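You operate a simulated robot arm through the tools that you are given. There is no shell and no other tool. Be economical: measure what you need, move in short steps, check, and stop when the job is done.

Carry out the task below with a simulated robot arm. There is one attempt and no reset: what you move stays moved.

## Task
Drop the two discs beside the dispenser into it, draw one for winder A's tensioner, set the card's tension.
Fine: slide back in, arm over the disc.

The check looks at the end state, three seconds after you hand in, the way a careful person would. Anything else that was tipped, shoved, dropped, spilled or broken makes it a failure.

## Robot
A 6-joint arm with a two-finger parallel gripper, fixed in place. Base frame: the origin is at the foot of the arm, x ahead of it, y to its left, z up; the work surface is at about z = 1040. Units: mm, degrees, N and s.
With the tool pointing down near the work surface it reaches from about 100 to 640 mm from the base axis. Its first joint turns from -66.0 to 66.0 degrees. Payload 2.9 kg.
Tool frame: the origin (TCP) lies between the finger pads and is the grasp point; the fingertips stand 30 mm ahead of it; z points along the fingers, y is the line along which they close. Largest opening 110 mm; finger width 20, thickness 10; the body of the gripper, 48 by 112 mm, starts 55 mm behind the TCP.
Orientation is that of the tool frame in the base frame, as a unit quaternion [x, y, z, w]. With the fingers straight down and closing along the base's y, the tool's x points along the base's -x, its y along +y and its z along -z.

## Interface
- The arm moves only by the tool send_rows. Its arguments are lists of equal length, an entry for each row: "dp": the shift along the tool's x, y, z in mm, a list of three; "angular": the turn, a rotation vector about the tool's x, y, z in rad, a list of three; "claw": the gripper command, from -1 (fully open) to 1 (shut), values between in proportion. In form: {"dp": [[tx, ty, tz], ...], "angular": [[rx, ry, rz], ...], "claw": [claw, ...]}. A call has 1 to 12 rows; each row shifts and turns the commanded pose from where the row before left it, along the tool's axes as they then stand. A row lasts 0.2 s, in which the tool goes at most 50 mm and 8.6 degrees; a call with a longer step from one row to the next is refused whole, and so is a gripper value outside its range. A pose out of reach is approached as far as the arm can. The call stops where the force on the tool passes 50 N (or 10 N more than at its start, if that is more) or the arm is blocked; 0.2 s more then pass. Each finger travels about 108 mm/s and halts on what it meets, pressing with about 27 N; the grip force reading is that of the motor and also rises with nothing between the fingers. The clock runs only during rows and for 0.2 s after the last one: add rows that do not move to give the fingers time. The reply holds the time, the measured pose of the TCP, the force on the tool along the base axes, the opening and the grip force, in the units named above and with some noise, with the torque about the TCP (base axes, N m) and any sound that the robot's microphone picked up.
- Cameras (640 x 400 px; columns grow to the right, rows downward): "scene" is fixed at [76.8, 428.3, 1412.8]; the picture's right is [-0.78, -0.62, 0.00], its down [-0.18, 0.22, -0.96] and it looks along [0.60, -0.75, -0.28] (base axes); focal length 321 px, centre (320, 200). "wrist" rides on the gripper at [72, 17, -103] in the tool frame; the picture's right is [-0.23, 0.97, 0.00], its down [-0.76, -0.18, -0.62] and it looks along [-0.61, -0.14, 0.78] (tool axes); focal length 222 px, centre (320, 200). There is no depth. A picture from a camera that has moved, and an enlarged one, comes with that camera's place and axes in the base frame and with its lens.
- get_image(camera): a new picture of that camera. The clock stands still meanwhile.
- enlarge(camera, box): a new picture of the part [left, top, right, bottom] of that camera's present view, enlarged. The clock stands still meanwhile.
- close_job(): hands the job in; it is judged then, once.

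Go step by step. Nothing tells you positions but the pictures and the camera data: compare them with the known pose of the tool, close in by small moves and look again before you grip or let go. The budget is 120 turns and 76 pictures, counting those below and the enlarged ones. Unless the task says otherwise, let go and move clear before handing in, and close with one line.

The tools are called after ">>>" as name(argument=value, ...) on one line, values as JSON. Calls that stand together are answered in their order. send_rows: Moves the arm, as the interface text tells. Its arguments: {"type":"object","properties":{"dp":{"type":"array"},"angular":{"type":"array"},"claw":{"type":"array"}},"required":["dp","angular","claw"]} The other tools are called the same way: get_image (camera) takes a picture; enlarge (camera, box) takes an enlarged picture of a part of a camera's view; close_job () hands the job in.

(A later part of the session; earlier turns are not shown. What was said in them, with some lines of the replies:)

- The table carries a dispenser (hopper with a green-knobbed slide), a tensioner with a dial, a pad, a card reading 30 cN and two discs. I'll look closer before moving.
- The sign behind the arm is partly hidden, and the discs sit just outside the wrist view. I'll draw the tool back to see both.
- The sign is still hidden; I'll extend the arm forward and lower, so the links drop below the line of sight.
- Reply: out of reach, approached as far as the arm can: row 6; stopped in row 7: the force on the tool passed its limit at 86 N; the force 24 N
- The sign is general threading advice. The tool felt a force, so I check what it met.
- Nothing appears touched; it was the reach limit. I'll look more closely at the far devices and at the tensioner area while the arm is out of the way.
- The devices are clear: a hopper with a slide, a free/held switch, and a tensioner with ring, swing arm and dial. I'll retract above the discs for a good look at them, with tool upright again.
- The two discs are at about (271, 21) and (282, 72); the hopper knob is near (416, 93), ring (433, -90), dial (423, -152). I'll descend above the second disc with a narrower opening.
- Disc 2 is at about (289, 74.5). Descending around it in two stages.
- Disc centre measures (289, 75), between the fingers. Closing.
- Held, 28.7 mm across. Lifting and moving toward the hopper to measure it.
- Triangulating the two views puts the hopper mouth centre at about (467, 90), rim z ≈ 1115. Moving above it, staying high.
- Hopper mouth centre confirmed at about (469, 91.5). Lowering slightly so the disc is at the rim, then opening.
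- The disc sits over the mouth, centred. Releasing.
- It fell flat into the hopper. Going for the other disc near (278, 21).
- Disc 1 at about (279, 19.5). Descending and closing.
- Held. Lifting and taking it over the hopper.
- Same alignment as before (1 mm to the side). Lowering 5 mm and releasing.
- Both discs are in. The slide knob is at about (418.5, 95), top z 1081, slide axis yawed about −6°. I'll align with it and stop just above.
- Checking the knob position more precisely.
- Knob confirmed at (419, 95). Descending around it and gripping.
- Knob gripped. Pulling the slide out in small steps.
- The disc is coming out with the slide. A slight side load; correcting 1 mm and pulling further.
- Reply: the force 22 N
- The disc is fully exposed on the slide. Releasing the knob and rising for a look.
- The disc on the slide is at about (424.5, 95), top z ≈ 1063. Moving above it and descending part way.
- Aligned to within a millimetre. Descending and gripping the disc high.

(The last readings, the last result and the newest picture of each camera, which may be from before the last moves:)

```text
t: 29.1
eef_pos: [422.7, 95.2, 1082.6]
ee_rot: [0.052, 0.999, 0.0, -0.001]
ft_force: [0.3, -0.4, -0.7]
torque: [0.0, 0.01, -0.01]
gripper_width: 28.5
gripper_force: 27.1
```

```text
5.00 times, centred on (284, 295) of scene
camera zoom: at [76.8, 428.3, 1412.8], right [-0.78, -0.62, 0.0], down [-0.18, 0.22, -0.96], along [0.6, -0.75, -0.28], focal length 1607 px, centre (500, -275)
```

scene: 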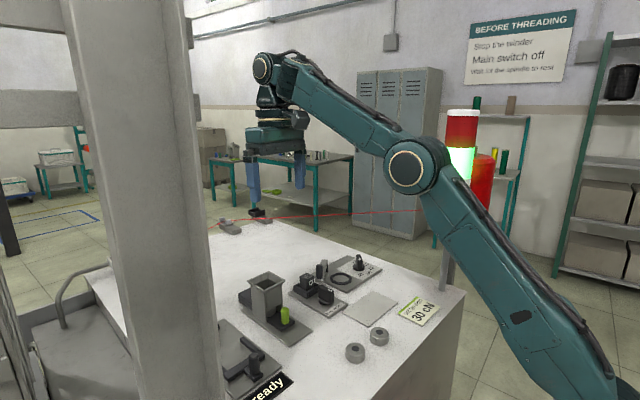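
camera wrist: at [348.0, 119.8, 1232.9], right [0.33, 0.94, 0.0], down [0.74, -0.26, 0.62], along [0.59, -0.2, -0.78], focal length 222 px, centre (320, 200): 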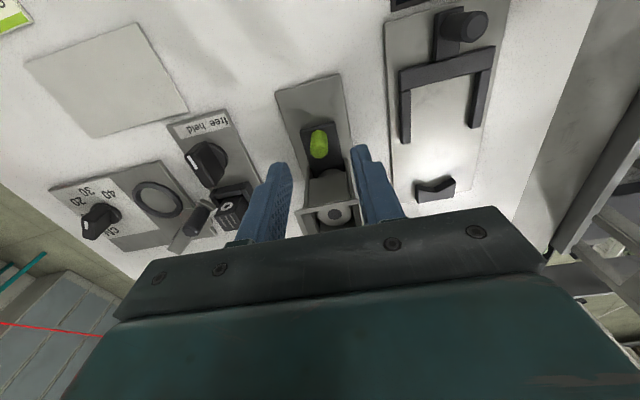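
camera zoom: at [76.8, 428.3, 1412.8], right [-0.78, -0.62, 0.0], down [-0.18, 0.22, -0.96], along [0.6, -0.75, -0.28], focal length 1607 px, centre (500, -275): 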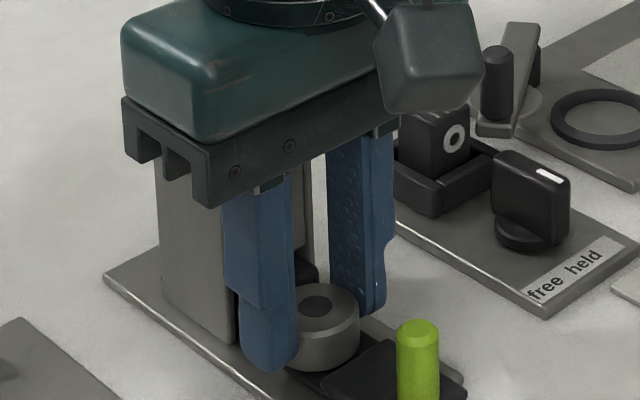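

Gripped. Lifting and carrying it above the tensioner ring, staying high to measure.

>>> send_rows(dp=[[0, 0, -20], [0, 0, -40], [0, 0, -40], [-4.3, -36.8, 0], [-4.3, -36.8, 0], [-4.3, -36.8, 0], [-4.3, -36.8, 0], [-4.2, -36.6, 0], [0, 0, 0]], angular=[[0, 0, 0], [0, 0, 0], [0, 0, 0], [0, 0, 0], [0, 0, 0], [0, 0, 0], [0, 0, 0], [0, 0, 0], [0, 0, 0]], claw=[0.8, 0.8, 0.8, 0.8, 0.8, 0.8, 0.8, 0.8, 0.8])

>>> get_image(camera="wrist")

>>> enlarge(camera="scene", box=[290, 220, 418, 300])

```text
t: 31.1
eef_pos: [426.0, -93.1, 1182.9]
ee_rot: [0.051, 0.999, 0.0, -0.002]
ft_force: [0.2, -0.2, -0.8]
torque: [0.0, 0.01, 0.01]
gripper_width: 28.7
gripper_force: 27.3
```

```text
33 pictures are left
camera wrist: at [356.2, -67.1, 1285.9], right [0.33, 0.95, 0.0], down [0.74, -0.26, 0.62], along [0.59, -0.2, -0.78], focal length 222 px, centre (320, 200)
```

wrist: 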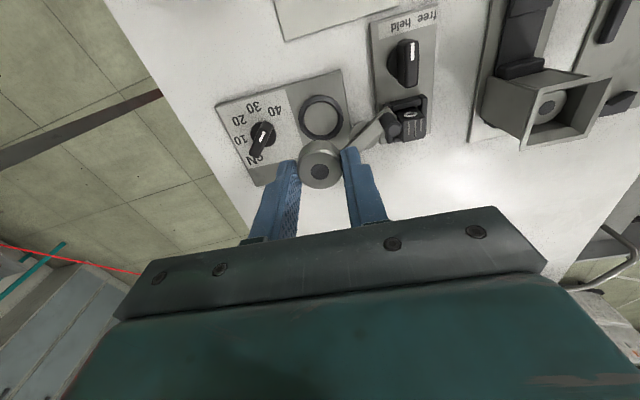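

```text
5.00 times, centred on (354, 260) of scene
camera zoom: at [76.8, 428.3, 1412.8], right [-0.78, -0.62, 0.0], down [-0.18, 0.22, -0.96], along [0.6, -0.75, -0.28], focal length 1607 px, centre (150, -100)
```

zoom: 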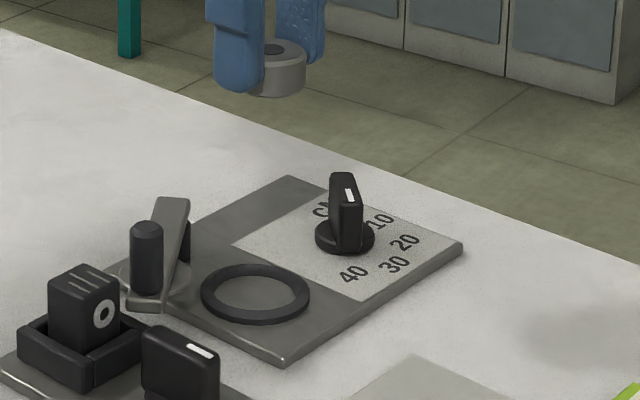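

The ring centre is at about (432.5, -91), inner diameter roughly 37 mm; the lever peg is near (470, -63), clear of the fingers. Lowering partway and checking.

>>> send_rows(dp=[[-6.3, 2.5, 20], [0, 0, 25], [0, 0, 23], [0, 0, 0]], angular=[[0, 0, 0], [0, 0, 0], [0, 0, 0], [0, 0, 0]], claw=[0.8, 0.8, 0.8, 0.8])

>>> enlarge(camera="wrist", box=[160, 40, 480, 240])

>>> enlarge(camera="scene", box=[290, 220, 418, 300])

```text
t: 32.0
eef_pos: [432.7, -88.7, 1115.0]
ee_rot: [0.052, 0.999, 0.0, -0.003]
ft_force: [0.4, 0.3, -0.9]
torque: [0.02, 0.01, 0.01]
gripper_width: 28.8
gripper_force: 27.2
```

```text
2.00 times, centred on (320, 140) of wrist
camera zoom: at [362.4, -65.0, 1218.4], right [0.33, 0.94, 0.0], down [0.74, -0.26, 0.62], along [0.59, -0.2, -0.78], focal length 444 px, centre (320, 320)
```

zoom: 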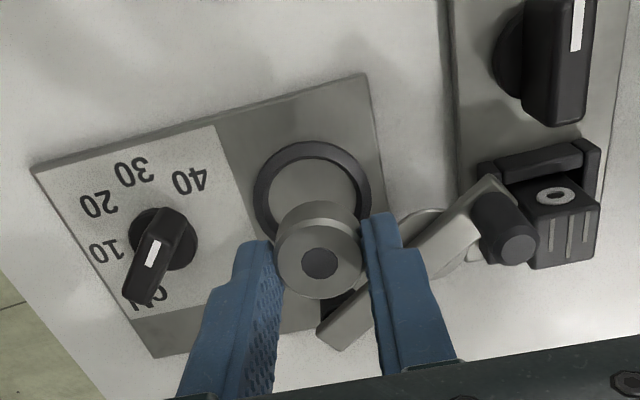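

```text
5.00 times, centred on (354, 260) of scene
camera zoom: at [76.8, 428.3, 1412.8], right [-0.78, -0.62, 0.0], down [-0.18, 0.22, -0.96], along [0.6, -0.75, -0.28], focal length 1607 px, centre (150, -100)
```

zoom: 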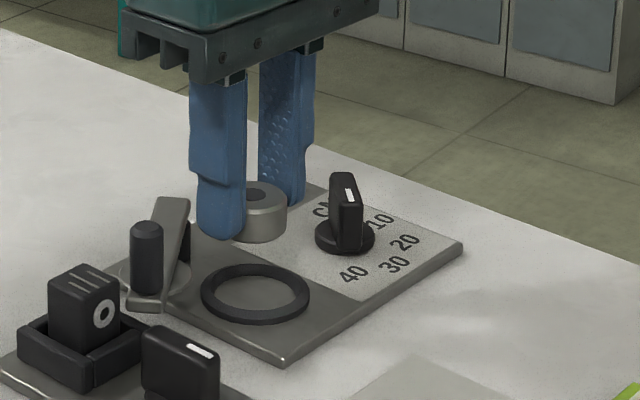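

Wrist reading, calibrated against the held disc, gives the ring at about (430, -89). Shifting 3 mm and descending more.

>>> send_rows(dp=[[2.9, -0.6, 10], [0, 0, 10], [0, 0, 0]], angular=[[0, 0, 0], [0, 0, 0], [0, 0, 0]], claw=[0.8, 0.8, 0.8])

>>> enlarge(camera="wrist", box=[240, 80, 400, 180])

>>> enlarge(camera="scene", box=[300, 235, 396, 295])

```text
t: 32.9
eef_pos: [428.4, -88.3, 1093.5]
ee_rot: [0.052, 0.999, 0.0, -0.002]
ft_force: [0.3, -0.4, -0.9]
torque: [0.04, 0.0, 0.01]
gripper_width: 28.4
gripper_force: 27.0
```

```text
4.00 times, centred on (320, 130) of wrist
camera zoom: at [358.4, -64.9, 1197.7], right [0.33, 0.94, 0.0], down [0.74, -0.26, 0.62], along [0.59, -0.2, -0.78], focal length 888 px, centre (320, 480)
```

zoom: 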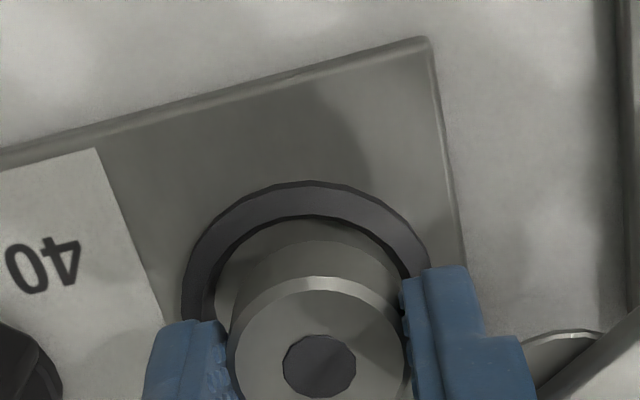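

```text
6.67 times, centred on (348, 265) of scene
camera zoom: at [76.8, 428.3, 1412.8], right [-0.78, -0.62, 0.0], down [-0.18, 0.22, -0.96], along [0.6, -0.75, -0.28], focal length 2143 px, centre (133, -233)
```

zoom: 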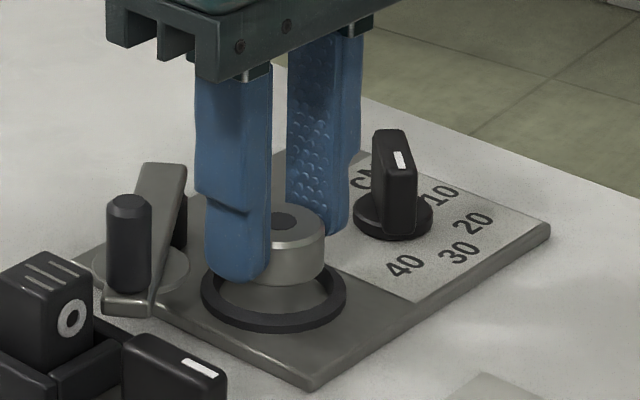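

The disc still needs about +3 mm in x and −2 mm in y. Correcting and lowering to just above the plate.

>>> send_rows(dp=[[-3.0, -1.9, 0], [0, 0, 5], [0, 0, 0]], angular=[[0, 0, 0], [0, 0, 0], [0, 0, 0]], claw=[0.8, 0.8, 0.8])

>>> enlarge(camera="wrist", box=[240, 80, 400, 180])

>>> enlarge(camera="scene", box=[300, 235, 396, 295])

```text
t: 33.6
eef_pos: [430.7, -91.5, 1089.9]
ee_rot: [0.052, 0.999, 0.001, -0.002]
ft_force: [0.1, 0.1, 0.0]
torque: [-0.03, 0.02, 0.04]
gripper_width: 28.7
gripper_force: 27.6
```

```text
4.00 times, centred on (320, 130) of wrist
camera zoom: at [360.9, -66.7, 1192.9], right [0.33, 0.94, 0.0], down [0.74, -0.26, 0.62], along [0.59, -0.2, -0.78], focal length 888 px, centre (320, 480)
```

zoom: 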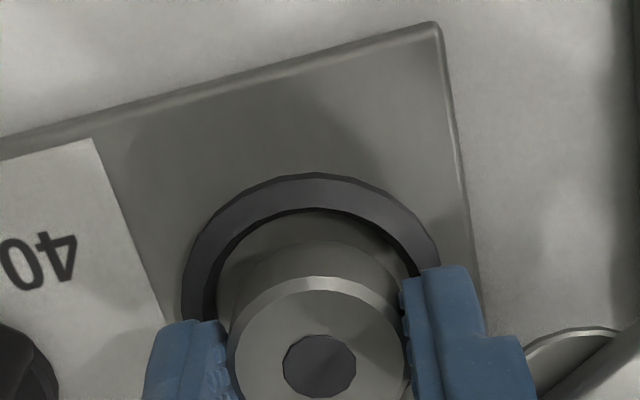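

```text
6.67 times, centred on (348, 265) of scene
camera zoom: at [76.8, 428.3, 1412.8], right [-0.78, -0.62, 0.0], down [-0.18, 0.22, -0.96], along [0.6, -0.75, -0.28], focal length 2143 px, centre (133, -233)
```

zoom: 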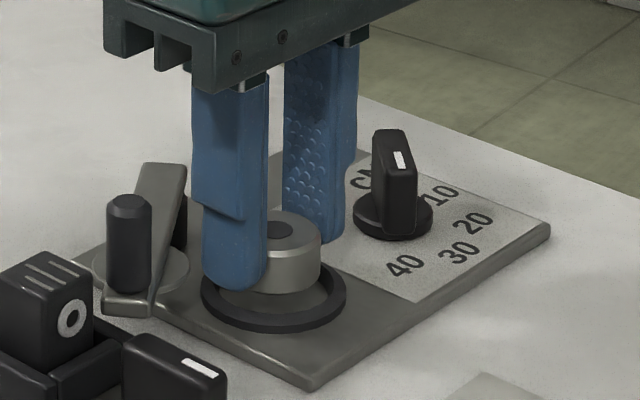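

Centred now. Lowering gently to the plate.

>>> send_rows(dp=[[0, 0, 3], [0, 0, 3], [0, 0, 1.5], [0, 0, 0]], angular=[[0, 0, 0], [0, 0, 0], [0, 0, 0], [0, 0, 0]], claw=[0.8, 0.8, 0.8, 0.8])

>>> enlarge(camera="scene", box=[300, 235, 396, 295])

```text
t: 34.6
eef_pos: [431.7, -90.5, 1081.6]
ee_rot: [0.052, 0.999, 0.0, -0.002]
ft_force: [0.1, -0.4, -0.9]
torque: [0.0, -0.02, 0.01]
gripper_width: 28.8
gripper_force: 27.3
```

```text
6.67 times, centred on (348, 265) of scene
camera zoom: at [76.8, 428.3, 1412.8], right [-0.78, -0.62, 0.0], down [-0.18, 0.22, -0.96], along [0.6, -0.75, -0.28], focal length 2143 px, centre (133, -233)
```

zoom: 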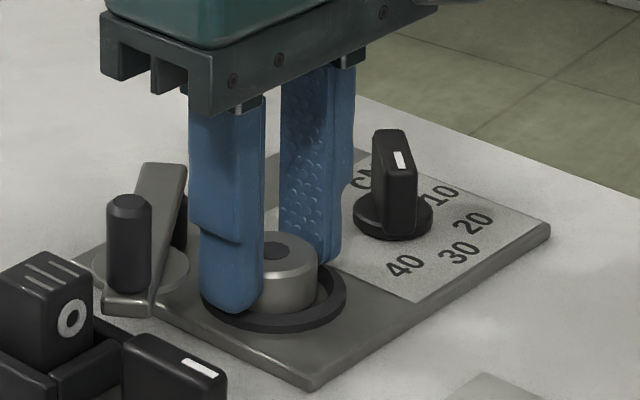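

>>> send_rows(dp=[[0, 0, 1], [0, 0, 1], [0, 0, 0]], angular=[[0, 0, 0], [0, 0, 0], [0, 0, 0]], claw=[0.8, 0.8, 0.8])

```text
t: 35.5
eef_pos: [430.7, -90.4, 1080.7]
ee_rot: [0.052, 0.999, 0.0, -0.001]
ft_force: [-5.3, 1.3, 16.7]
torque: [0.07, 0.0, 0.02]
gripper_width: 28.7
gripper_force: 27.4
```

Contact with the plate felt. Releasing and rising.

>>> send_rows(dp=[[0, 0, -0.7], [0, 0, 0], [0, 0, 0], [0, 0, -20], [0, 0, -40], [0, 0, -30], [0, 0, 0]], angular=[[0, 0, 0], [0, 0, 0], [0, 0, 0], [0, 0, 0], [0, 0, 0], [0, 0, 0], [0, 0, 0]], claw=[0.8, 0.4, 0.2, 0.2, 0.2, 0.2, 0.2])

>>> enlarge(camera="wrist", box=[160, 40, 480, 240])

>>> enlarge(camera="scene", box=[300, 235, 396, 295])

```text
t: 37.0
eef_pos: [431.3, -91.1, 1172.7]
ee_rot: [0.053, 0.999, 0.0, -0.002]
ft_force: [0.9, 0.0, -0.4]
torque: [-0.02, 0.0, 0.02]
gripper_width: 44.0
gripper_force: 0.0
```

```text
2.00 times, centred on (320, 140) of wrist
camera zoom: at [362.6, -66.8, 1276.4], right [0.33, 0.94, 0.0], down [0.74, -0.26, 0.62], along [0.59, -0.2, -0.78], focal length 444 px, centre (320, 320)
```

zoom: 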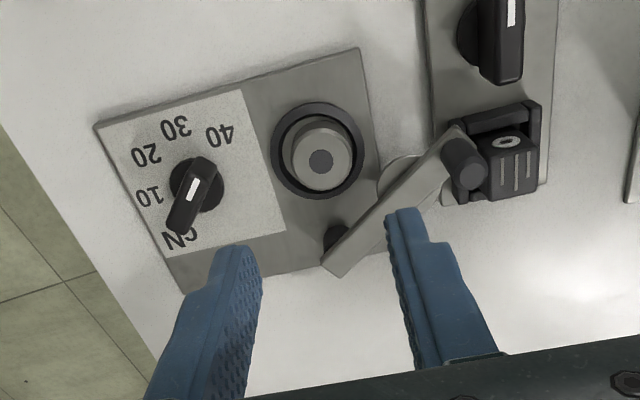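

```text
6.67 times, centred on (348, 265) of scene
camera zoom: at [76.8, 428.3, 1412.8], right [-0.78, -0.62, 0.0], down [-0.18, 0.22, -0.96], along [0.6, -0.75, -0.28], focal length 2143 px, centre (133, -233)
```

zoom: 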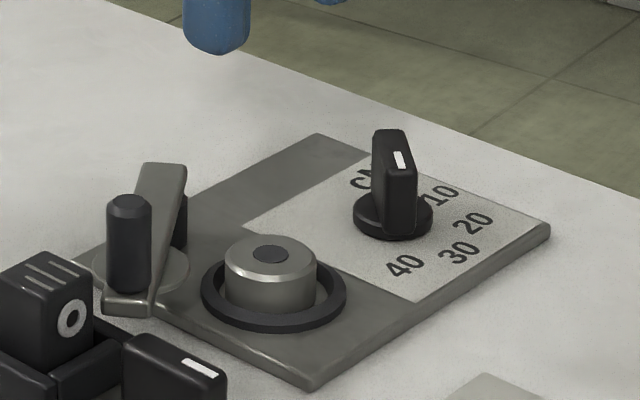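

The disc sits in the ring. Now studying the swing arm: its peg, pivot boss and the dark post beneath the far end.

>>> enlarge(camera="wrist", box=[304, 90, 416, 160])

>>> enlarge(camera="scene", box=[302, 250, 358, 285])

```text
5.71 times, centred on (360, 125) of wrist
camera zoom: at [362.6, -66.8, 1276.4], right [0.33, 0.94, 0.0], down [0.74, -0.26, 0.62], along [0.59, -0.2, -0.78], focal length 1269 px, centre (91, 629)
```

zoom: 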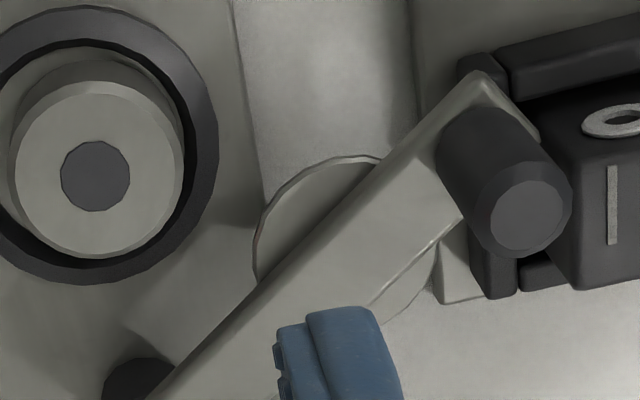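

```text
11.43 times, centred on (330, 268) of scene
camera zoom: at [76.8, 428.3, 1412.8], right [-0.78, -0.62, 0.0], down [-0.18, 0.22, -0.96], along [0.6, -0.75, -0.28], focal length 3674 px, centre (206, -571)
```

zoom: 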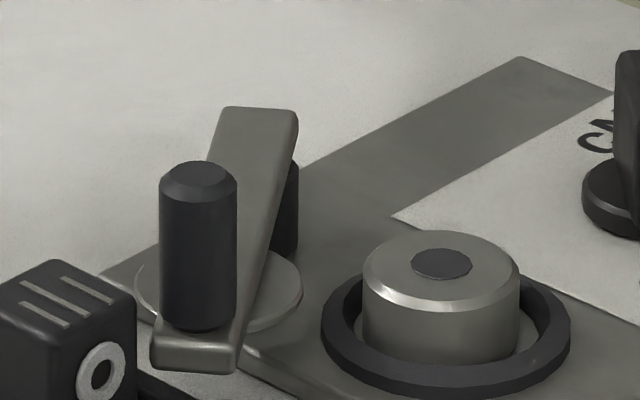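

The arm pivots about (455.5, -50) with its peg at (444.5, -29); swinging the long end over the disc needs about −61°, so the peg must go ≈ 24 mm in +x. I'll close the fingers and come down on the peg's −x side, tips above the black block.

>>> send_rows(dp=[[9, 30, 0], [8.8, 30.6, 0], [0, 0, 0], [0, 0, 30], [0, 0, 24.5], [0, 0, 0]], angular=[[0, 0, 0], [0, 0, 0], [0, 0, 0], [0, 0, 0], [0, 0, 0], [0, 0, 0]], claw=[1, 1, 1, 1, 1, 1])

>>> enlarge(camera="wrist", box=[200, 60, 456, 220])

>>> enlarge(camera="scene", box=[294, 235, 390, 295])

```text
t: 38.5
eef_pos: [421.0, -28.5, 1117.4]
ee_rot: [0.053, 0.999, 0.0, -0.002]
ft_force: [1.2, 0.3, -0.3]
torque: [0.01, 0.04, -0.02]
gripper_width: 0.0
gripper_force: 26.8
```

```text
2.50 times, centred on (328, 140) of wrist
camera zoom: at [351.1, -3.9, 1219.8], right [0.33, 0.94, 0.0], down [0.74, -0.26, 0.62], along [0.59, -0.2, -0.78], focal length 555 px, centre (300, 350)
```

zoom: 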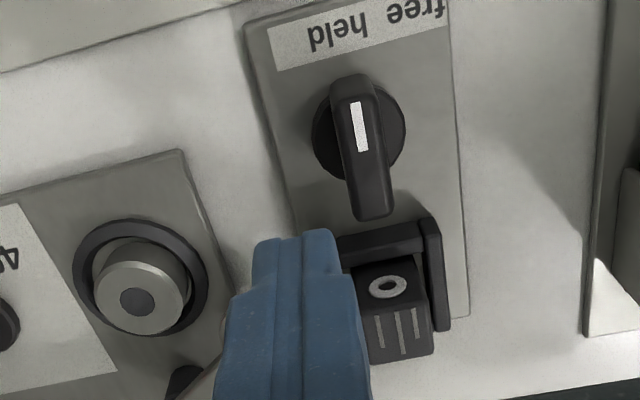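

```text
6.67 times, centred on (342, 265) of scene
camera zoom: at [76.8, 428.3, 1412.8], right [-0.78, -0.62, 0.0], down [-0.18, 0.22, -0.96], along [0.6, -0.75, -0.28], focal length 2143 px, centre (173, -233)
```

zoom: 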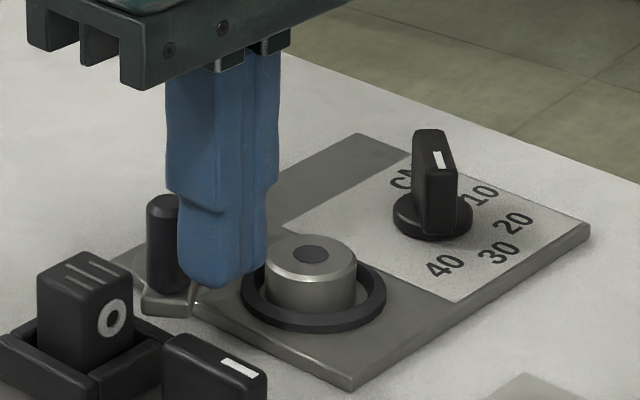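

In position. Pushing in +x in small steps.

>>> send_rows(dp=[[-4, 0.6, 0], [-4, 0.6, 0], [-4, 0.6, 0], [-3, 0.4, 0], [0, 0, 0]], angular=[[0, 0, 0], [0, 0, 0], [0, 0, 0], [0, 0, 0], [0, 0, 0]], claw=[1, 1, 1, 1, 1])

>>> enlarge(camera="scene", box=[294, 235, 390, 295])

```text
t: 39.5
eef_pos: [427.5, -28.0, 1114.6]
ee_rot: [0.052, 0.999, 0.001, -0.016]
ft_force: [-16.9, 1.4, 1.8]
torque: [-0.03, 0.21, 0.01]
gripper_width: 0.0
gripper_force: 27.4
stopped in row 5: the force on the tool passed its limit at 53 N (the readings are from after the stop); the commanded pose is now the measured one
```

```text
6.67 times, centred on (342, 265) of scene
camera zoom: at [76.2, 428.4, 1412.8], right [-0.78, -0.62, 0.0], down [-0.18, 0.22, -0.96], along [0.6, -0.75, -0.28], focal length 2143 px, centre (173, -233)
```

zoom: 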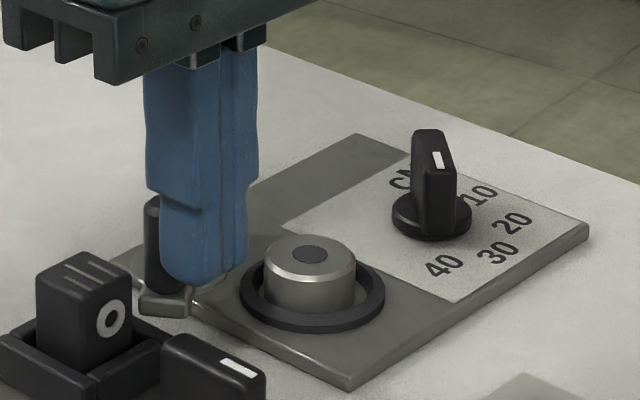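

The peg won't go that way, which fits the other reading: the dark post at the far end (≈(479, -91)) is the pivot, and the flat round pad under the arm is what lands on the disc. The peg must therefore swing toward −x/−y by about 60°. I'll back off, rise, and turn the gripper to grip the peg along its tangent.

>>> send_rows(dp=[[5, 0, 0], [0, 0, -25], [0, 0, -25], [-22, 1, 0], [0, 0, 0], [0, 0, 0], [0, 0, 0], [0, 0, 0], [0, 0, 0], [0, 0, 0], [0, 0, 0], [0, 0, 0]], angular=[[0, -0.028, 0], [0, 0, 0], [0, 0, 0], [0, 0, 0.12], [0, 0, 0.12], [0, 0, 0.12], [0, 0, 0.12], [0, 0, 0.12], [0, 0, 0.12], [0, 0, 0.12], [0, 0, 0.12], [0, 0, 0]], claw=[1, 1, 1, 0.3, 0.3, 0.3, 0.3, 0.3, 0.3, 0.3, 0.3, 0.3])

>>> get_image(camera="wrist")

```text
t: 42.1
eef_pos: [446.6, -29.8, 1165.7]
ee_rot: [0.509, 0.861, 0.0, 0.0]
ft_force: [-0.2, -0.8, -0.1]
torque: [0.04, -0.01, 0.0]
gripper_width: 38.4
gripper_force: 0.1
```

```text
17 pictures are left
camera wrist: at [426.2, 43.0, 1268.9], right [0.96, 0.27, 0.0], down [0.21, -0.75, 0.62], along [0.17, -0.6, -0.78], focal length 222 px, centre (320, 200)
```

wrist: 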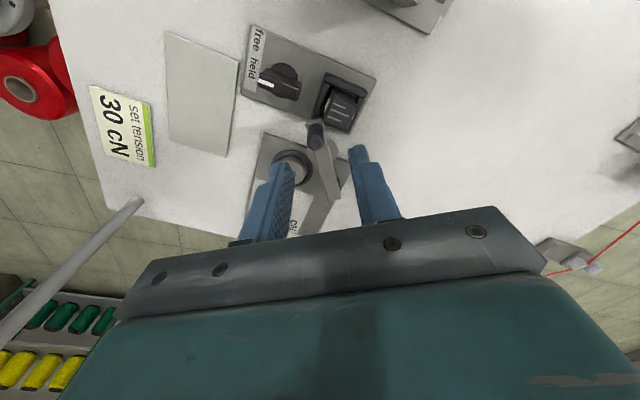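

>>> enlarge(camera="wrist", box=[240, 100, 400, 200])

```text
4.00 times, centred on (320, 150) of wrist
camera zoom: at [426.2, 43.0, 1268.9], right [0.96, 0.27, 0.0], down [0.21, -0.75, 0.62], along [0.17, -0.6, -0.78], focal length 888 px, centre (320, 400)
```

zoom: 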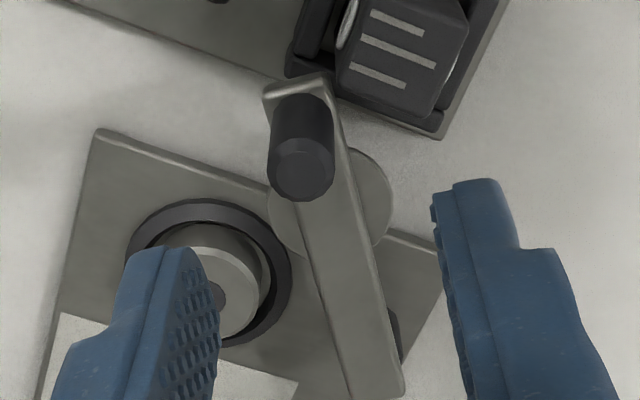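

The peg is at (444, -30), pivot about (480, -94). Descending around the peg with tips above the block, and gripping.

>>> send_rows(dp=[[0.9, -2.1, 0], [0, 0, 20], [0, 0, 18], [0, 0, 10], [0, 0, 0], [0, 0, 0], [0, 0, 0]], angular=[[0, 0, 0], [0, 0, 0], [0, 0, 0], [0, 0, 0], [0, 0, 0], [0, 0, 0], [0, 0, 0]], claw=[0.45, 0.45, 0.45, 0.45, 0.7, 0.9, 0.9])

>>> enlarge(camera="scene", box=[294, 235, 390, 295])

```text
t: 43.7
eef_pos: [444.3, -31.8, 1117.9]
ee_rot: [0.508, 0.862, -0.001, -0.001]
ft_force: [-12.3, -7.2, -1.0]
torque: [0.14, 0.13, -0.06]
gripper_width: 13.0
gripper_force: 45.3
```

```text
6.67 times, centred on (342, 265) of scene
camera zoom: at [76.4, 428.1, 1412.9], right [-0.78, -0.62, 0.0], down [-0.18, 0.22, -0.96], along [0.6, -0.75, -0.28], focal length 2143 px, centre (173, -233)
```

zoom: 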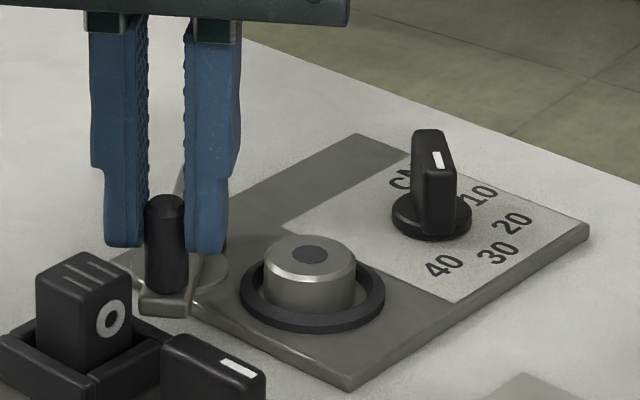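

Peg gripped. Testing the swing with the first rows of the arc about the pivot.

>>> send_rows(dp=[[-0.1, -3.6, 0], [-0.1, -3.6, 0], [-0.1, -3.6, 0], [-0.1, -3.6, 0], [0, 0, 0]], angular=[[0, 0, -0.05], [0, 0, -0.05], [0, 0, -0.05], [0, 0, -0.05], [0, 0, 0]], claw=[0.9, 0.9, 0.9, 0.9, 0.9])

>>> enlarge(camera="scene", box=[294, 235, 390, 295])

```text
t: 44.9
eef_pos: [433.3, -38.6, 1117.3]
ee_rot: [0.419, 0.908, 0.0, 0.001]
ft_force: [1.7, 1.1, -0.7]
torque: [-0.33, 0.12, 0.09]
gripper_width: 13.1
gripper_force: 44.8
```

```text
6.67 times, centred on (342, 265) of scene
camera zoom: at [76.8, 428.4, 1412.8], right [-0.78, -0.62, 0.0], down [-0.18, 0.22, -0.96], along [0.6, -0.75, -0.28], focal length 2143 px, centre (173, -233)
```

zoom: 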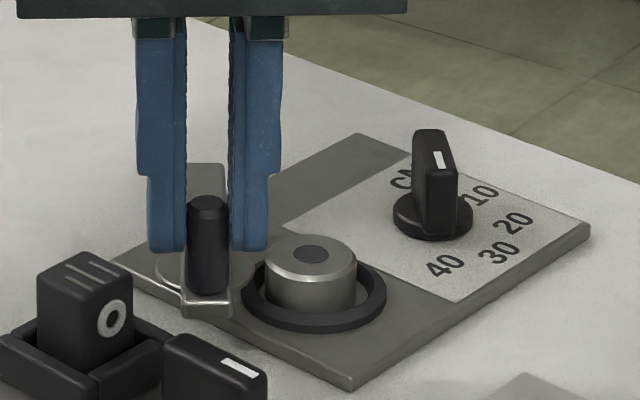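

The arm swings freely this way. Continuing the arc.

>>> send_rows(dp=[[-0.1, -3.6, 0], [-0.1, -3.6, 0], [-0.1, -3.6, 0], [-0.1, -3.6, 0], [-0.1, -3.6, 0], [-0.1, -3.6, 0], [-0.1, -3.6, 0], [-0.1, -3.6, 0], [0, 0, 0]], angular=[[0, 0, -0.05], [0, 0, -0.05], [0, 0, -0.05], [0, 0, -0.05], [0, 0, -0.05], [0, 0, -0.05], [0, 0, -0.05], [0, 0, -0.05], [0, 0, 0]], claw=[0.9, 0.9, 0.9, 0.9, 0.9, 0.9, 0.9, 0.9, 0.9])

>>> enlarge(camera="scene", box=[294, 235, 390, 295])

```text
t: 46.9
eef_pos: [415.0, -60.7, 1118.0]
ee_rot: [0.23, 0.973, -0.001, 0.0]
ft_force: [-6.1, 3.3, -3.1]
torque: [0.6, 0.38, 0.04]
gripper_width: 13.2
gripper_force: 45.0
```

```text
6.67 times, centred on (342, 265) of scene
camera zoom: at [76.6, 428.4, 1412.8], right [-0.78, -0.62, 0.0], down [-0.18, 0.22, -0.96], along [0.6, -0.75, -0.28], focal length 2143 px, centre (173, -233)
```

zoom: 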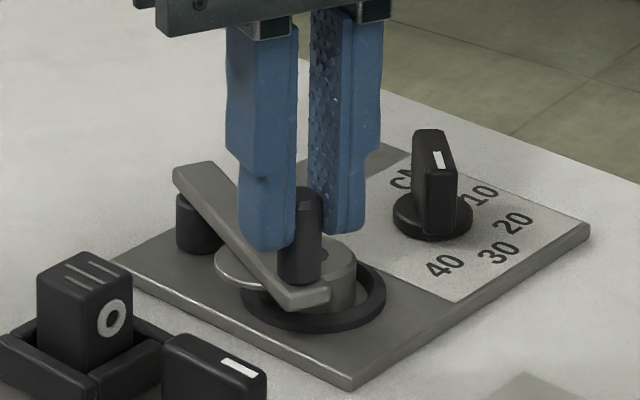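

Swinging well; the pad is heading over the disc. About 23° remain.

>>> send_rows(dp=[[-0.1, -3.6, 0], [-0.1, -3.6, 0], [-0.1, -3.6, 0], [-0.1, -3.6, 0], [-0.1, -3.6, 0], [-0.1, -3.6, 0], [-0.1, -3.6, 0], [-0.1, -3.4, 0], [0, 0, 0]], angular=[[0, 0, -0.05], [0, 0, -0.05], [0, 0, -0.05], [0, 0, -0.05], [0, 0, -0.05], [0, 0, -0.05], [0, 0, -0.05], [0, 0, -0.05], [0, 0, 0]], claw=[0.9, 0.9, 0.9, 0.9, 0.9, 0.9, 0.9, 0.9, 0.9])

>>> enlarge(camera="scene", box=[294, 235, 390, 295])

```text
t: 48.9
eef_pos: [405.6, -88.1, 1118.8]
ee_rot: [0.032, 0.999, 0.0, -0.003]
ft_force: [-27.7, 3.7, 3.5]
torque: [-0.25, 0.44, 0.02]
gripper_width: 13.1
gripper_force: 44.9
```

```text
6.67 times, centred on (342, 265) of scene
camera zoom: at [75.9, 428.5, 1412.8], right [-0.78, -0.62, 0.0], down [-0.18, 0.22, -0.96], along [0.6, -0.75, -0.28], focal length 2143 px, centre (173, -233)
```

zoom: 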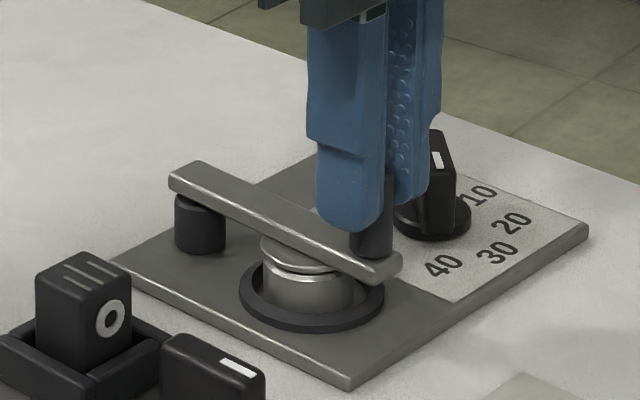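

The pad sits over the disc; a touch more rotation will centre it. Adding about 3° and then releasing.

>>> send_rows(dp=[[0.5, -2, 0], [0.4, -2, 0], [0, 0, 0]], angular=[[0, 0, -0.03], [0, 0, -0.02], [0, 0, 0]], claw=[0.9, 0.9, 0.9])

```text
t: 49.7
eef_pos: [405.6, -90.9, 1117.0]
ee_rot: [0.007, 1.0, 0.0, 0.0]
ft_force: [-14.8, 7.0, 5.4]
torque: [-0.09, 1.29, 0.07]
gripper_width: 13.1
gripper_force: 44.8
```

Releasing the peg and rising for a look at the arm and dial.

>>> send_rows(dp=[[0, 0, 0], [0, 0, 0], [0, 0, -30], [0, 0, -40], [0, 0, 0]], angular=[[0, 0, 0], [0, 0, 0], [0, 0, 0], [0, 0, 0], [0, 0, 0]], claw=[0.6, 0.4, 0.4, 0.4, 0.4])

>>> enlarge(camera="wrist", box=[160, 60, 416, 220])

```text
t: 50.9
eef_pos: [407.4, -90.4, 1187.1]
ee_rot: [0.008, 1.0, 0.0, 0.002]
ft_force: [-0.1, 0.1, -0.8]
torque: [-0.01, -0.01, 0.02]
gripper_width: 33.1
gripper_force: 0.0
```

```text
2.50 times, centred on (288, 140) of wrist
camera zoom: at [334.9, -71.9, 1290.9], right [0.24, 0.97, 0.0], down [0.76, -0.19, 0.62], along [0.61, -0.15, -0.78], focal length 555 px, centre (400, 350)
```

zoom: 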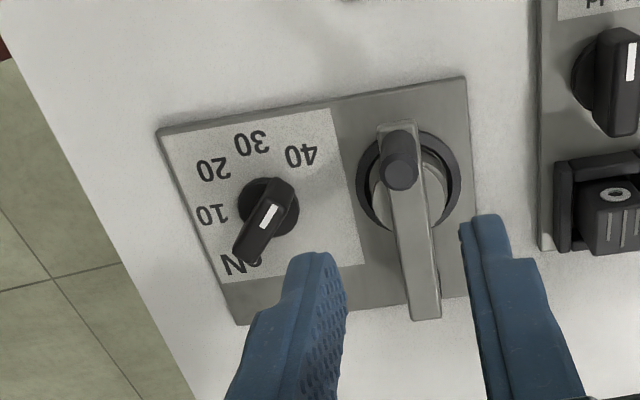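

The arm lies over the disc. Now a close look at the dial pointer.

>>> enlarge(camera="wrist", box=[218, 100, 314, 160])

>>> enlarge(camera="scene", box=[320, 245, 384, 285])

```text
6.67 times, centred on (266, 130) of wrist
camera zoom: at [334.9, -71.9, 1290.9], right [0.24, 0.97, 0.0], down [0.76, -0.19, 0.62], along [0.61, -0.15, -0.78], focal length 1481 px, centre (680, 667)
```

zoom: 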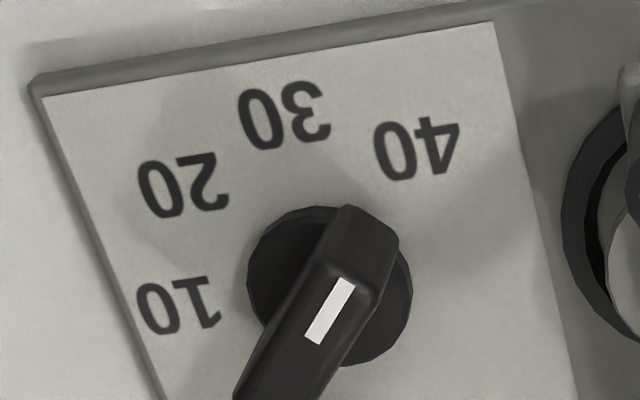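

```text
10.00 times, centred on (352, 265) of scene
camera zoom: at [76.8, 428.3, 1412.8], right [-0.78, -0.62, 0.0], down [-0.18, 0.22, -0.96], along [0.6, -0.75, -0.28], focal length 3214 px, centre (0, -450)
```

zoom: 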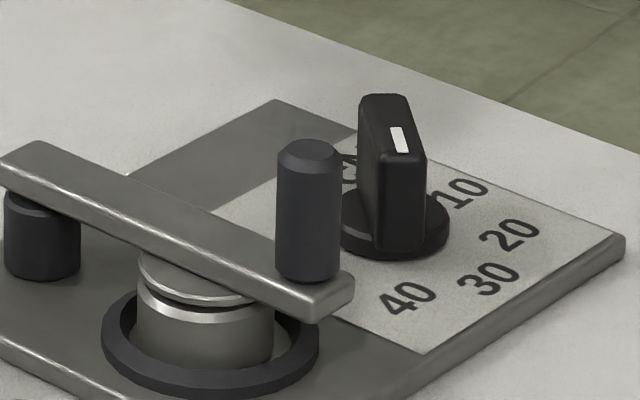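

The mark points to 40; labels lie ~45° apart, so the dial needs +45° (counter-clockwise from above) to reach 30. Dial axis ≈ (425, -156). Moving above it and aligning the gripper across its bar.

>>> send_rows(dp=[[-9.3, -32.7, 0], [-9.3, -32.6, 0], [0, 0, 0], [0, 0, 0], [0, 0, 0], [0, 0, 0], [0, 0, 0], [0, 0, 0], [0, 0, 0], [0, 0, 35], [0, 0, 0]], angular=[[0, 0, 0], [0, 0, 0], [0, 0, 0.12], [0, 0, 0.12], [0, 0, 0.12], [0, 0, 0.12], [0, 0, 0.12], [0, 0, 0.12], [0, 0, 0.12], [0, 0, 0], [0, 0, 0]], claw=[0.3, 0.3, 0.3, 0.3, 0.3, 0.3, 0.3, 0.3, 0.3, 0.3, 0.3])

>>> enlarge(camera="wrist", box=[224, 80, 416, 200])

```text
t: 53.3
eef_pos: [424.0, -156.9, 1151.9]
ee_rot: [0.416, 0.91, 0.001, 0.002]
ft_force: [0.1, -0.1, 0.1]
torque: [0.02, -0.01, 0.02]
gripper_width: 38.6
gripper_force: 0.1
```

```text
3.33 times, centred on (320, 140) of wrist
camera zoom: at [389.4, -91.3, 1254.4], right [0.89, 0.47, 0.0], down [0.36, -0.69, 0.62], along [0.29, -0.55, -0.78], focal length 740 px, centre (320, 400)
```

zoom: 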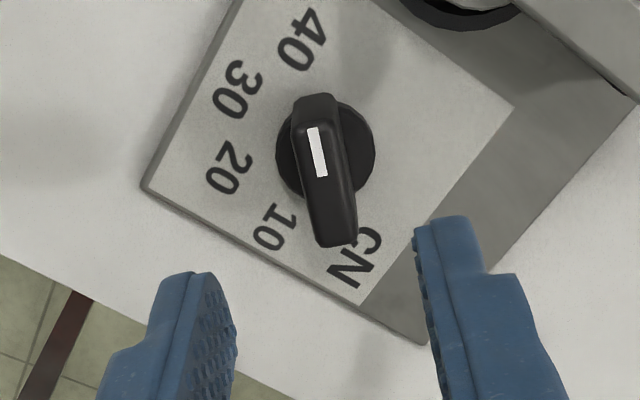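

The dial axis is (425.7, -155.8), bar aligned with the tool (129° vs 131°); 30 lies about +46° further. Descending and gripping the bar.

>>> send_rows(dp=[[-0.3, 2.0, 15], [0, 0, 20], [0, 0, 17], [0, 0, 12], [0, 0, 0], [0, 0, 0], [0, 0, 0]], angular=[[0, 0, 0.03], [0, 0, 0], [0, 0, 0], [0, 0, 0], [0, 0, 0], [0, 0, 0], [0, 0, 0]], claw=[0.4, 0.4, 0.4, 0.4, 0.6, 0.85, 0.85])

>>> enlarge(camera="scene", box=[310, 230, 406, 290])

```text
t: 54.9
eef_pos: [426.0, -156.8, 1088.1]
ee_rot: [0.43, 0.903, 0.0, 0.0]
ft_force: [-9.0, -9.2, 1.5]
torque: [-0.01, 0.31, 0.11]
gripper_width: 14.5
gripper_force: 6.8
```

```text
6.67 times, centred on (358, 260) of scene
camera zoom: at [76.5, 428.1, 1412.9], right [-0.78, -0.62, 0.0], down [-0.18, 0.22, -0.96], along [0.6, -0.75, -0.28], focal length 2143 px, centre (67, -200)
```

zoom: 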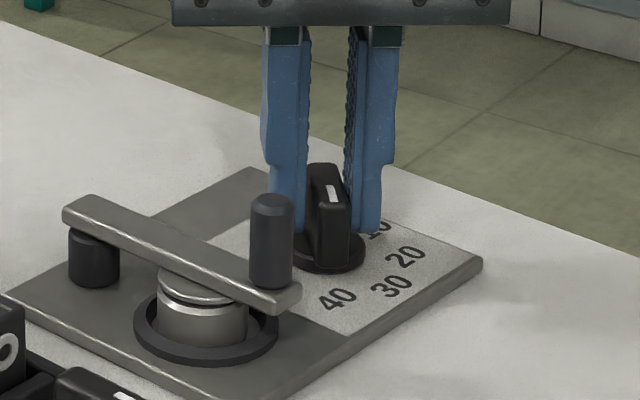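

Closing fully, then turning +46° in small rows.

>>> send_rows(dp=[[0, -0.8, 0], [0, 0, 0], [0, 0, 0], [0, 0, 0], [0, 0, 0], [0, 0, 0], [0, 0, 0], [0, 0, 0], [0, 0, 0], [0, 0, 0], [0, 0, 0]], angular=[[0, 0, 0], [0, 0, 0], [0, 0, -0.1], [0, 0, -0.1], [0, 0, -0.1], [0, 0, -0.1], [0, 0, -0.1], [0, 0, -0.1], [0, 0, -0.1], [0, 0, -0.1], [0, 0, 0]], claw=[1, 1, 1, 1, 1, 1, 1, 1, 1, 1, 1])

>>> enlarge(camera="scene", box=[310, 230, 406, 290])

```text
t: 57.3
eef_pos: [424.9, -158.2, 1088.2]
ee_rot: [0.044, 0.999, 0.0, 0.002]
ft_force: [-1.8, -23.2, -1.6]
torque: [-0.27, 1.17, -0.02]
gripper_width: 11.8
gripper_force: 45.4
```

```text
6.67 times, centred on (358, 260) of scene
camera zoom: at [76.7, 427.6, 1413.0], right [-0.78, -0.62, 0.0], down [-0.18, 0.22, -0.96], along [0.6, -0.75, -0.28], focal length 2143 px, centre (67, -200)
```

zoom: 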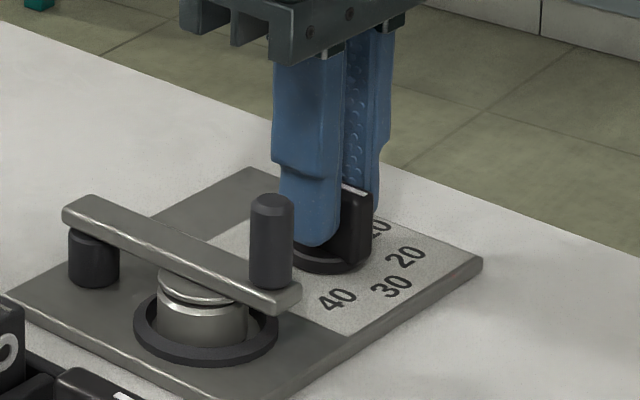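

Turned to 175°. Relieving the side load, releasing and rising to check.

>>> send_rows(dp=[[0, -0.8, 0], [0, 0, 0], [0, 0, 0], [0, 0, -30], [0, 0, -40], [0, 0, 0]], angular=[[0, 0, 0], [0, 0, 0], [0, 0, 0], [0, 0, 0], [0, 0, 0], [0, 0, 0]], claw=[1, 0.6, 0.4, 0.4, 0.4, 0.4])

>>> enlarge(camera="wrist", box=[224, 60, 416, 180])

```text
t: 58.7
eef_pos: [425.3, -156.3, 1159.9]
ee_rot: [0.044, 0.999, 0.0, 0.0]
ft_force: [0.6, -1.1, 0.3]
torque: [-0.01, -0.01, 0.02]
gripper_width: 33.0
gripper_force: 0.1
```

```text
3.33 times, centred on (320, 120) of wrist
camera zoom: at [354.1, -132.5, 1263.3], right [0.31, 0.95, 0.0], down [0.74, -0.24, 0.62], along [0.59, -0.19, -0.78], focal length 740 px, centre (320, 467)
```

zoom: 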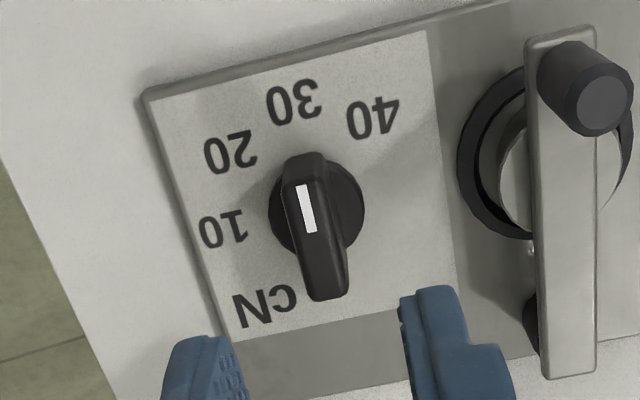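

The dial points at 30 and the arm lies over the disc. Now to return the slide: going over to the green knob at about (374, 99).

>>> send_rows(dp=[[0, 0, -15], [12, 41.5, 0], [12, 41.5, 0], [12, 41.5, 0], [12, 41.5, 0], [12, 41.5, 0], [12, 41.7, 0], [0, 0, 30], [0, 0, 20], [0, 0, 0]], angular=[[0, 0, 0], [0, 0, 0.01], [0, 0, 0], [0, 0, 0], [0, 0, 0], [0, 0, 0], [0, 0, 0], [0, 0, 0], [0, 0, 0], [0, 0, 0]], claw=[0.25, 0.25, 0.25, 0.25, 0.25, 0.25, 0.25, 0.25, 0.25, 0.25])

>>> enlarge(camera="wrist", box=[224, 80, 416, 200])

```text
t: 60.9
eef_pos: [375.7, 97.8, 1122.9]
ee_rot: [0.048, 0.999, 0.0, 0.001]
ft_force: [0.7, 0.0, -0.2]
torque: [-0.01, 0.01, 0.0]
gripper_width: 41.5
gripper_force: 0.0
```

```text
3.33 times, centred on (320, 140) of wrist
camera zoom: at [306.0, 121.9, 1226.8], right [0.32, 0.95, 0.0], down [0.74, -0.25, 0.62], along [0.59, -0.2, -0.78], focal length 740 px, centre (320, 400)
```

zoom: 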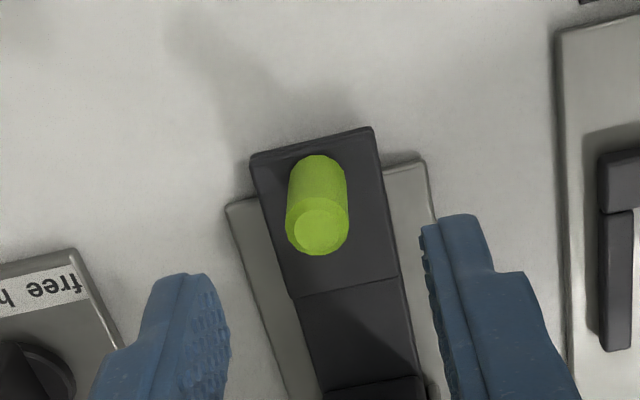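

Knob at (372.5, 99). Descending and gripping it.

>>> send_rows(dp=[[2.5, 1.0, 0], [0, 0, 14], [0, 0, 12], [0, 0, 6.5], [0, 0, 0], [0, 0, 0], [0, 0, 0]], angular=[[0, 0, 0], [0, 0, 0], [0, 0, 0], [0, 0, 0], [0, 0, 0], [0, 0, 0], [0, 0, 0]], claw=[0.25, 0.25, 0.25, 0.25, 0.6, 0.9, 0.9])

>>> send_rows(dp=[[-5, 0, 0], [-7, 0, 0], [-7, 0, 0], [-7, 0, 0], [-6, 0, 0], [0, 0, 0]], angular=[[0, 0, 0], [0, 0, 0], [0, 0, 0], [0, 0, 0], [0, 0, 0], [0, 0, 0]], claw=[0.9, 0.9, 0.9, 0.9, 0.9, 0.9])

```text
t: 62.5
eef_pos: [373.7, 98.1, 1090.7]
ee_rot: [0.048, 0.999, -0.001, 0.001]
ft_force: [-0.4, -9.2, -2.9]
torque: [0.19, -0.24, 0.01]
gripper_width: 12.8
gripper_force: 45.3
```

```text
t: 63.9
eef_pos: [407.8, 95.7, 1089.7]
ee_rot: [0.049, 0.999, 0.0, 0.001]
ft_force: [-1.7, -18.9, 1.8]
torque: [0.09, 0.94, 0.05]
gripper_width: 12.7
gripper_force: 45.0
```

Sliding in smoothly; about 12 mm remain. Going gently to the stop.

>>> send_rows(dp=[[-3, -1, 0], [-3, 0, 0], [-3, 0, 0], [-3, 0, 0], [-1.5, 0, 0], [0, 0, 0]], angular=[[0, 0, 0], [0, 0, 0], [0, 0, 0], [0, 0, 0], [0, 0, 0], [0, 0, 0]], claw=[0.9, 0.9, 0.9, 0.9, 0.9, 0.9])

>>> enlarge(camera="scene", box=[220, 240, 348, 320])

```text
t: 65.3
eef_pos: [421.3, 93.4, 1090.6]
ee_rot: [0.047, 0.999, 0.0, 0.001]
ft_force: [0.2, 5.4, -3.8]
torque: [-0.35, -0.5, 0.05]
gripper_width: 13.1
gripper_force: 45.0
```

```text
5.00 times, centred on (284, 280) of scene
camera zoom: at [76.8, 428.6, 1412.7], right [-0.78, -0.62, 0.0], down [-0.18, 0.22, -0.96], along [0.6, -0.75, -0.28], focal length 1607 px, centre (500, -200)
```

zoom: 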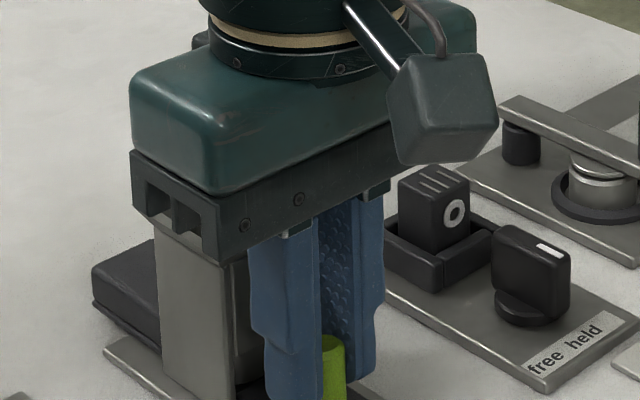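

Back to its original position but no stop felt; a nudge of 2 mm to be sure it is seated.

>>> send_rows(dp=[[-1, 0, 0], [-1, 0, 0], [0, 0, 0]], angular=[[0, 0, 0], [0, 0, 0], [0, 0, 0]], claw=[0.9, 0.9, 0.9])

```text
t: 66.1
eef_pos: [422.2, 94.0, 1089.7]
ee_rot: [0.047, 0.999, -0.001, -0.001]
ft_force: [-9.5, 11.9, -6.3]
torque: [0.71, -0.06, -0.03]
gripper_width: 12.6
gripper_force: 44.7
```

Seated against the stop. Releasing and moving clear.

>>> send_rows(dp=[[0, 0, 0], [0, 0, 0], [0, 0, -30], [0, 0, -45], [20, 0, -40], [40, 0, 0], [0, 0, 0]], angular=[[0, 0, 0], [0, 0, 0], [0, 0, 0], [0, 0, 0], [0, 0, 0], [0, 0, 0], [0, 0, 0]], claw=[0.6, 0.3, 0.3, 0.3, 0.3, 0.3, 0.3])

>>> enlarge(camera="scene", box=[210, 230, 402, 350])

>>> get_image(camera="wrist")

```text
t: 67.7
eef_pos: [360.2, 96.9, 1204.9]
ee_rot: [0.05, 0.999, 0.0, 0.0]
ft_force: [0.1, 0.2, -0.2]
torque: [0.02, -0.03, 0.01]
gripper_width: 38.6
gripper_force: 0.1
```

```text
3.33 times, centred on (306, 290) of scene
camera zoom: at [76.7, 428.3, 1412.8], right [-0.78, -0.62, 0.0], down [-0.18, 0.22, -0.96], along [0.6, -0.75, -0.28], focal length 1072 px, centre (367, -100)
```

zoom: 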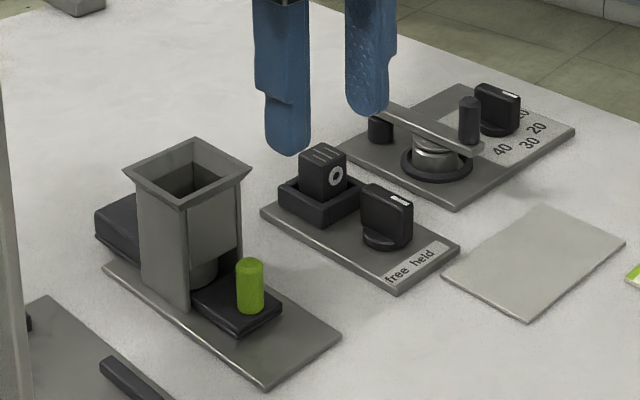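

```text
1 pictures are left
camera wrist: at [290.2, 122.1, 1309.4], right [0.32, 0.95, 0.0], down [0.74, -0.25, 0.62], along [0.59, -0.2, -0.78], focal length 222 px, centre (320, 200)
```

wrist: 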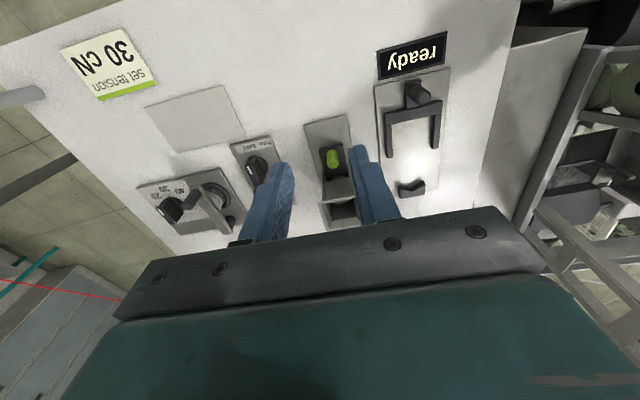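

The slide is home, the disc sits in the ring with the arm over it, the dial points at 30, and nothing else has moved. Handing in.

>>> close_job()

```text
The job is handed in.
```

The job is handed in: both loose discs are in the dispenser, one disc is drawn and sits in the tensioner ring with the arm over it, the dial is on 30 cN, and the slide is back in. I saw no "A" label on the bench, so I took its only tensioner to be winder A's.
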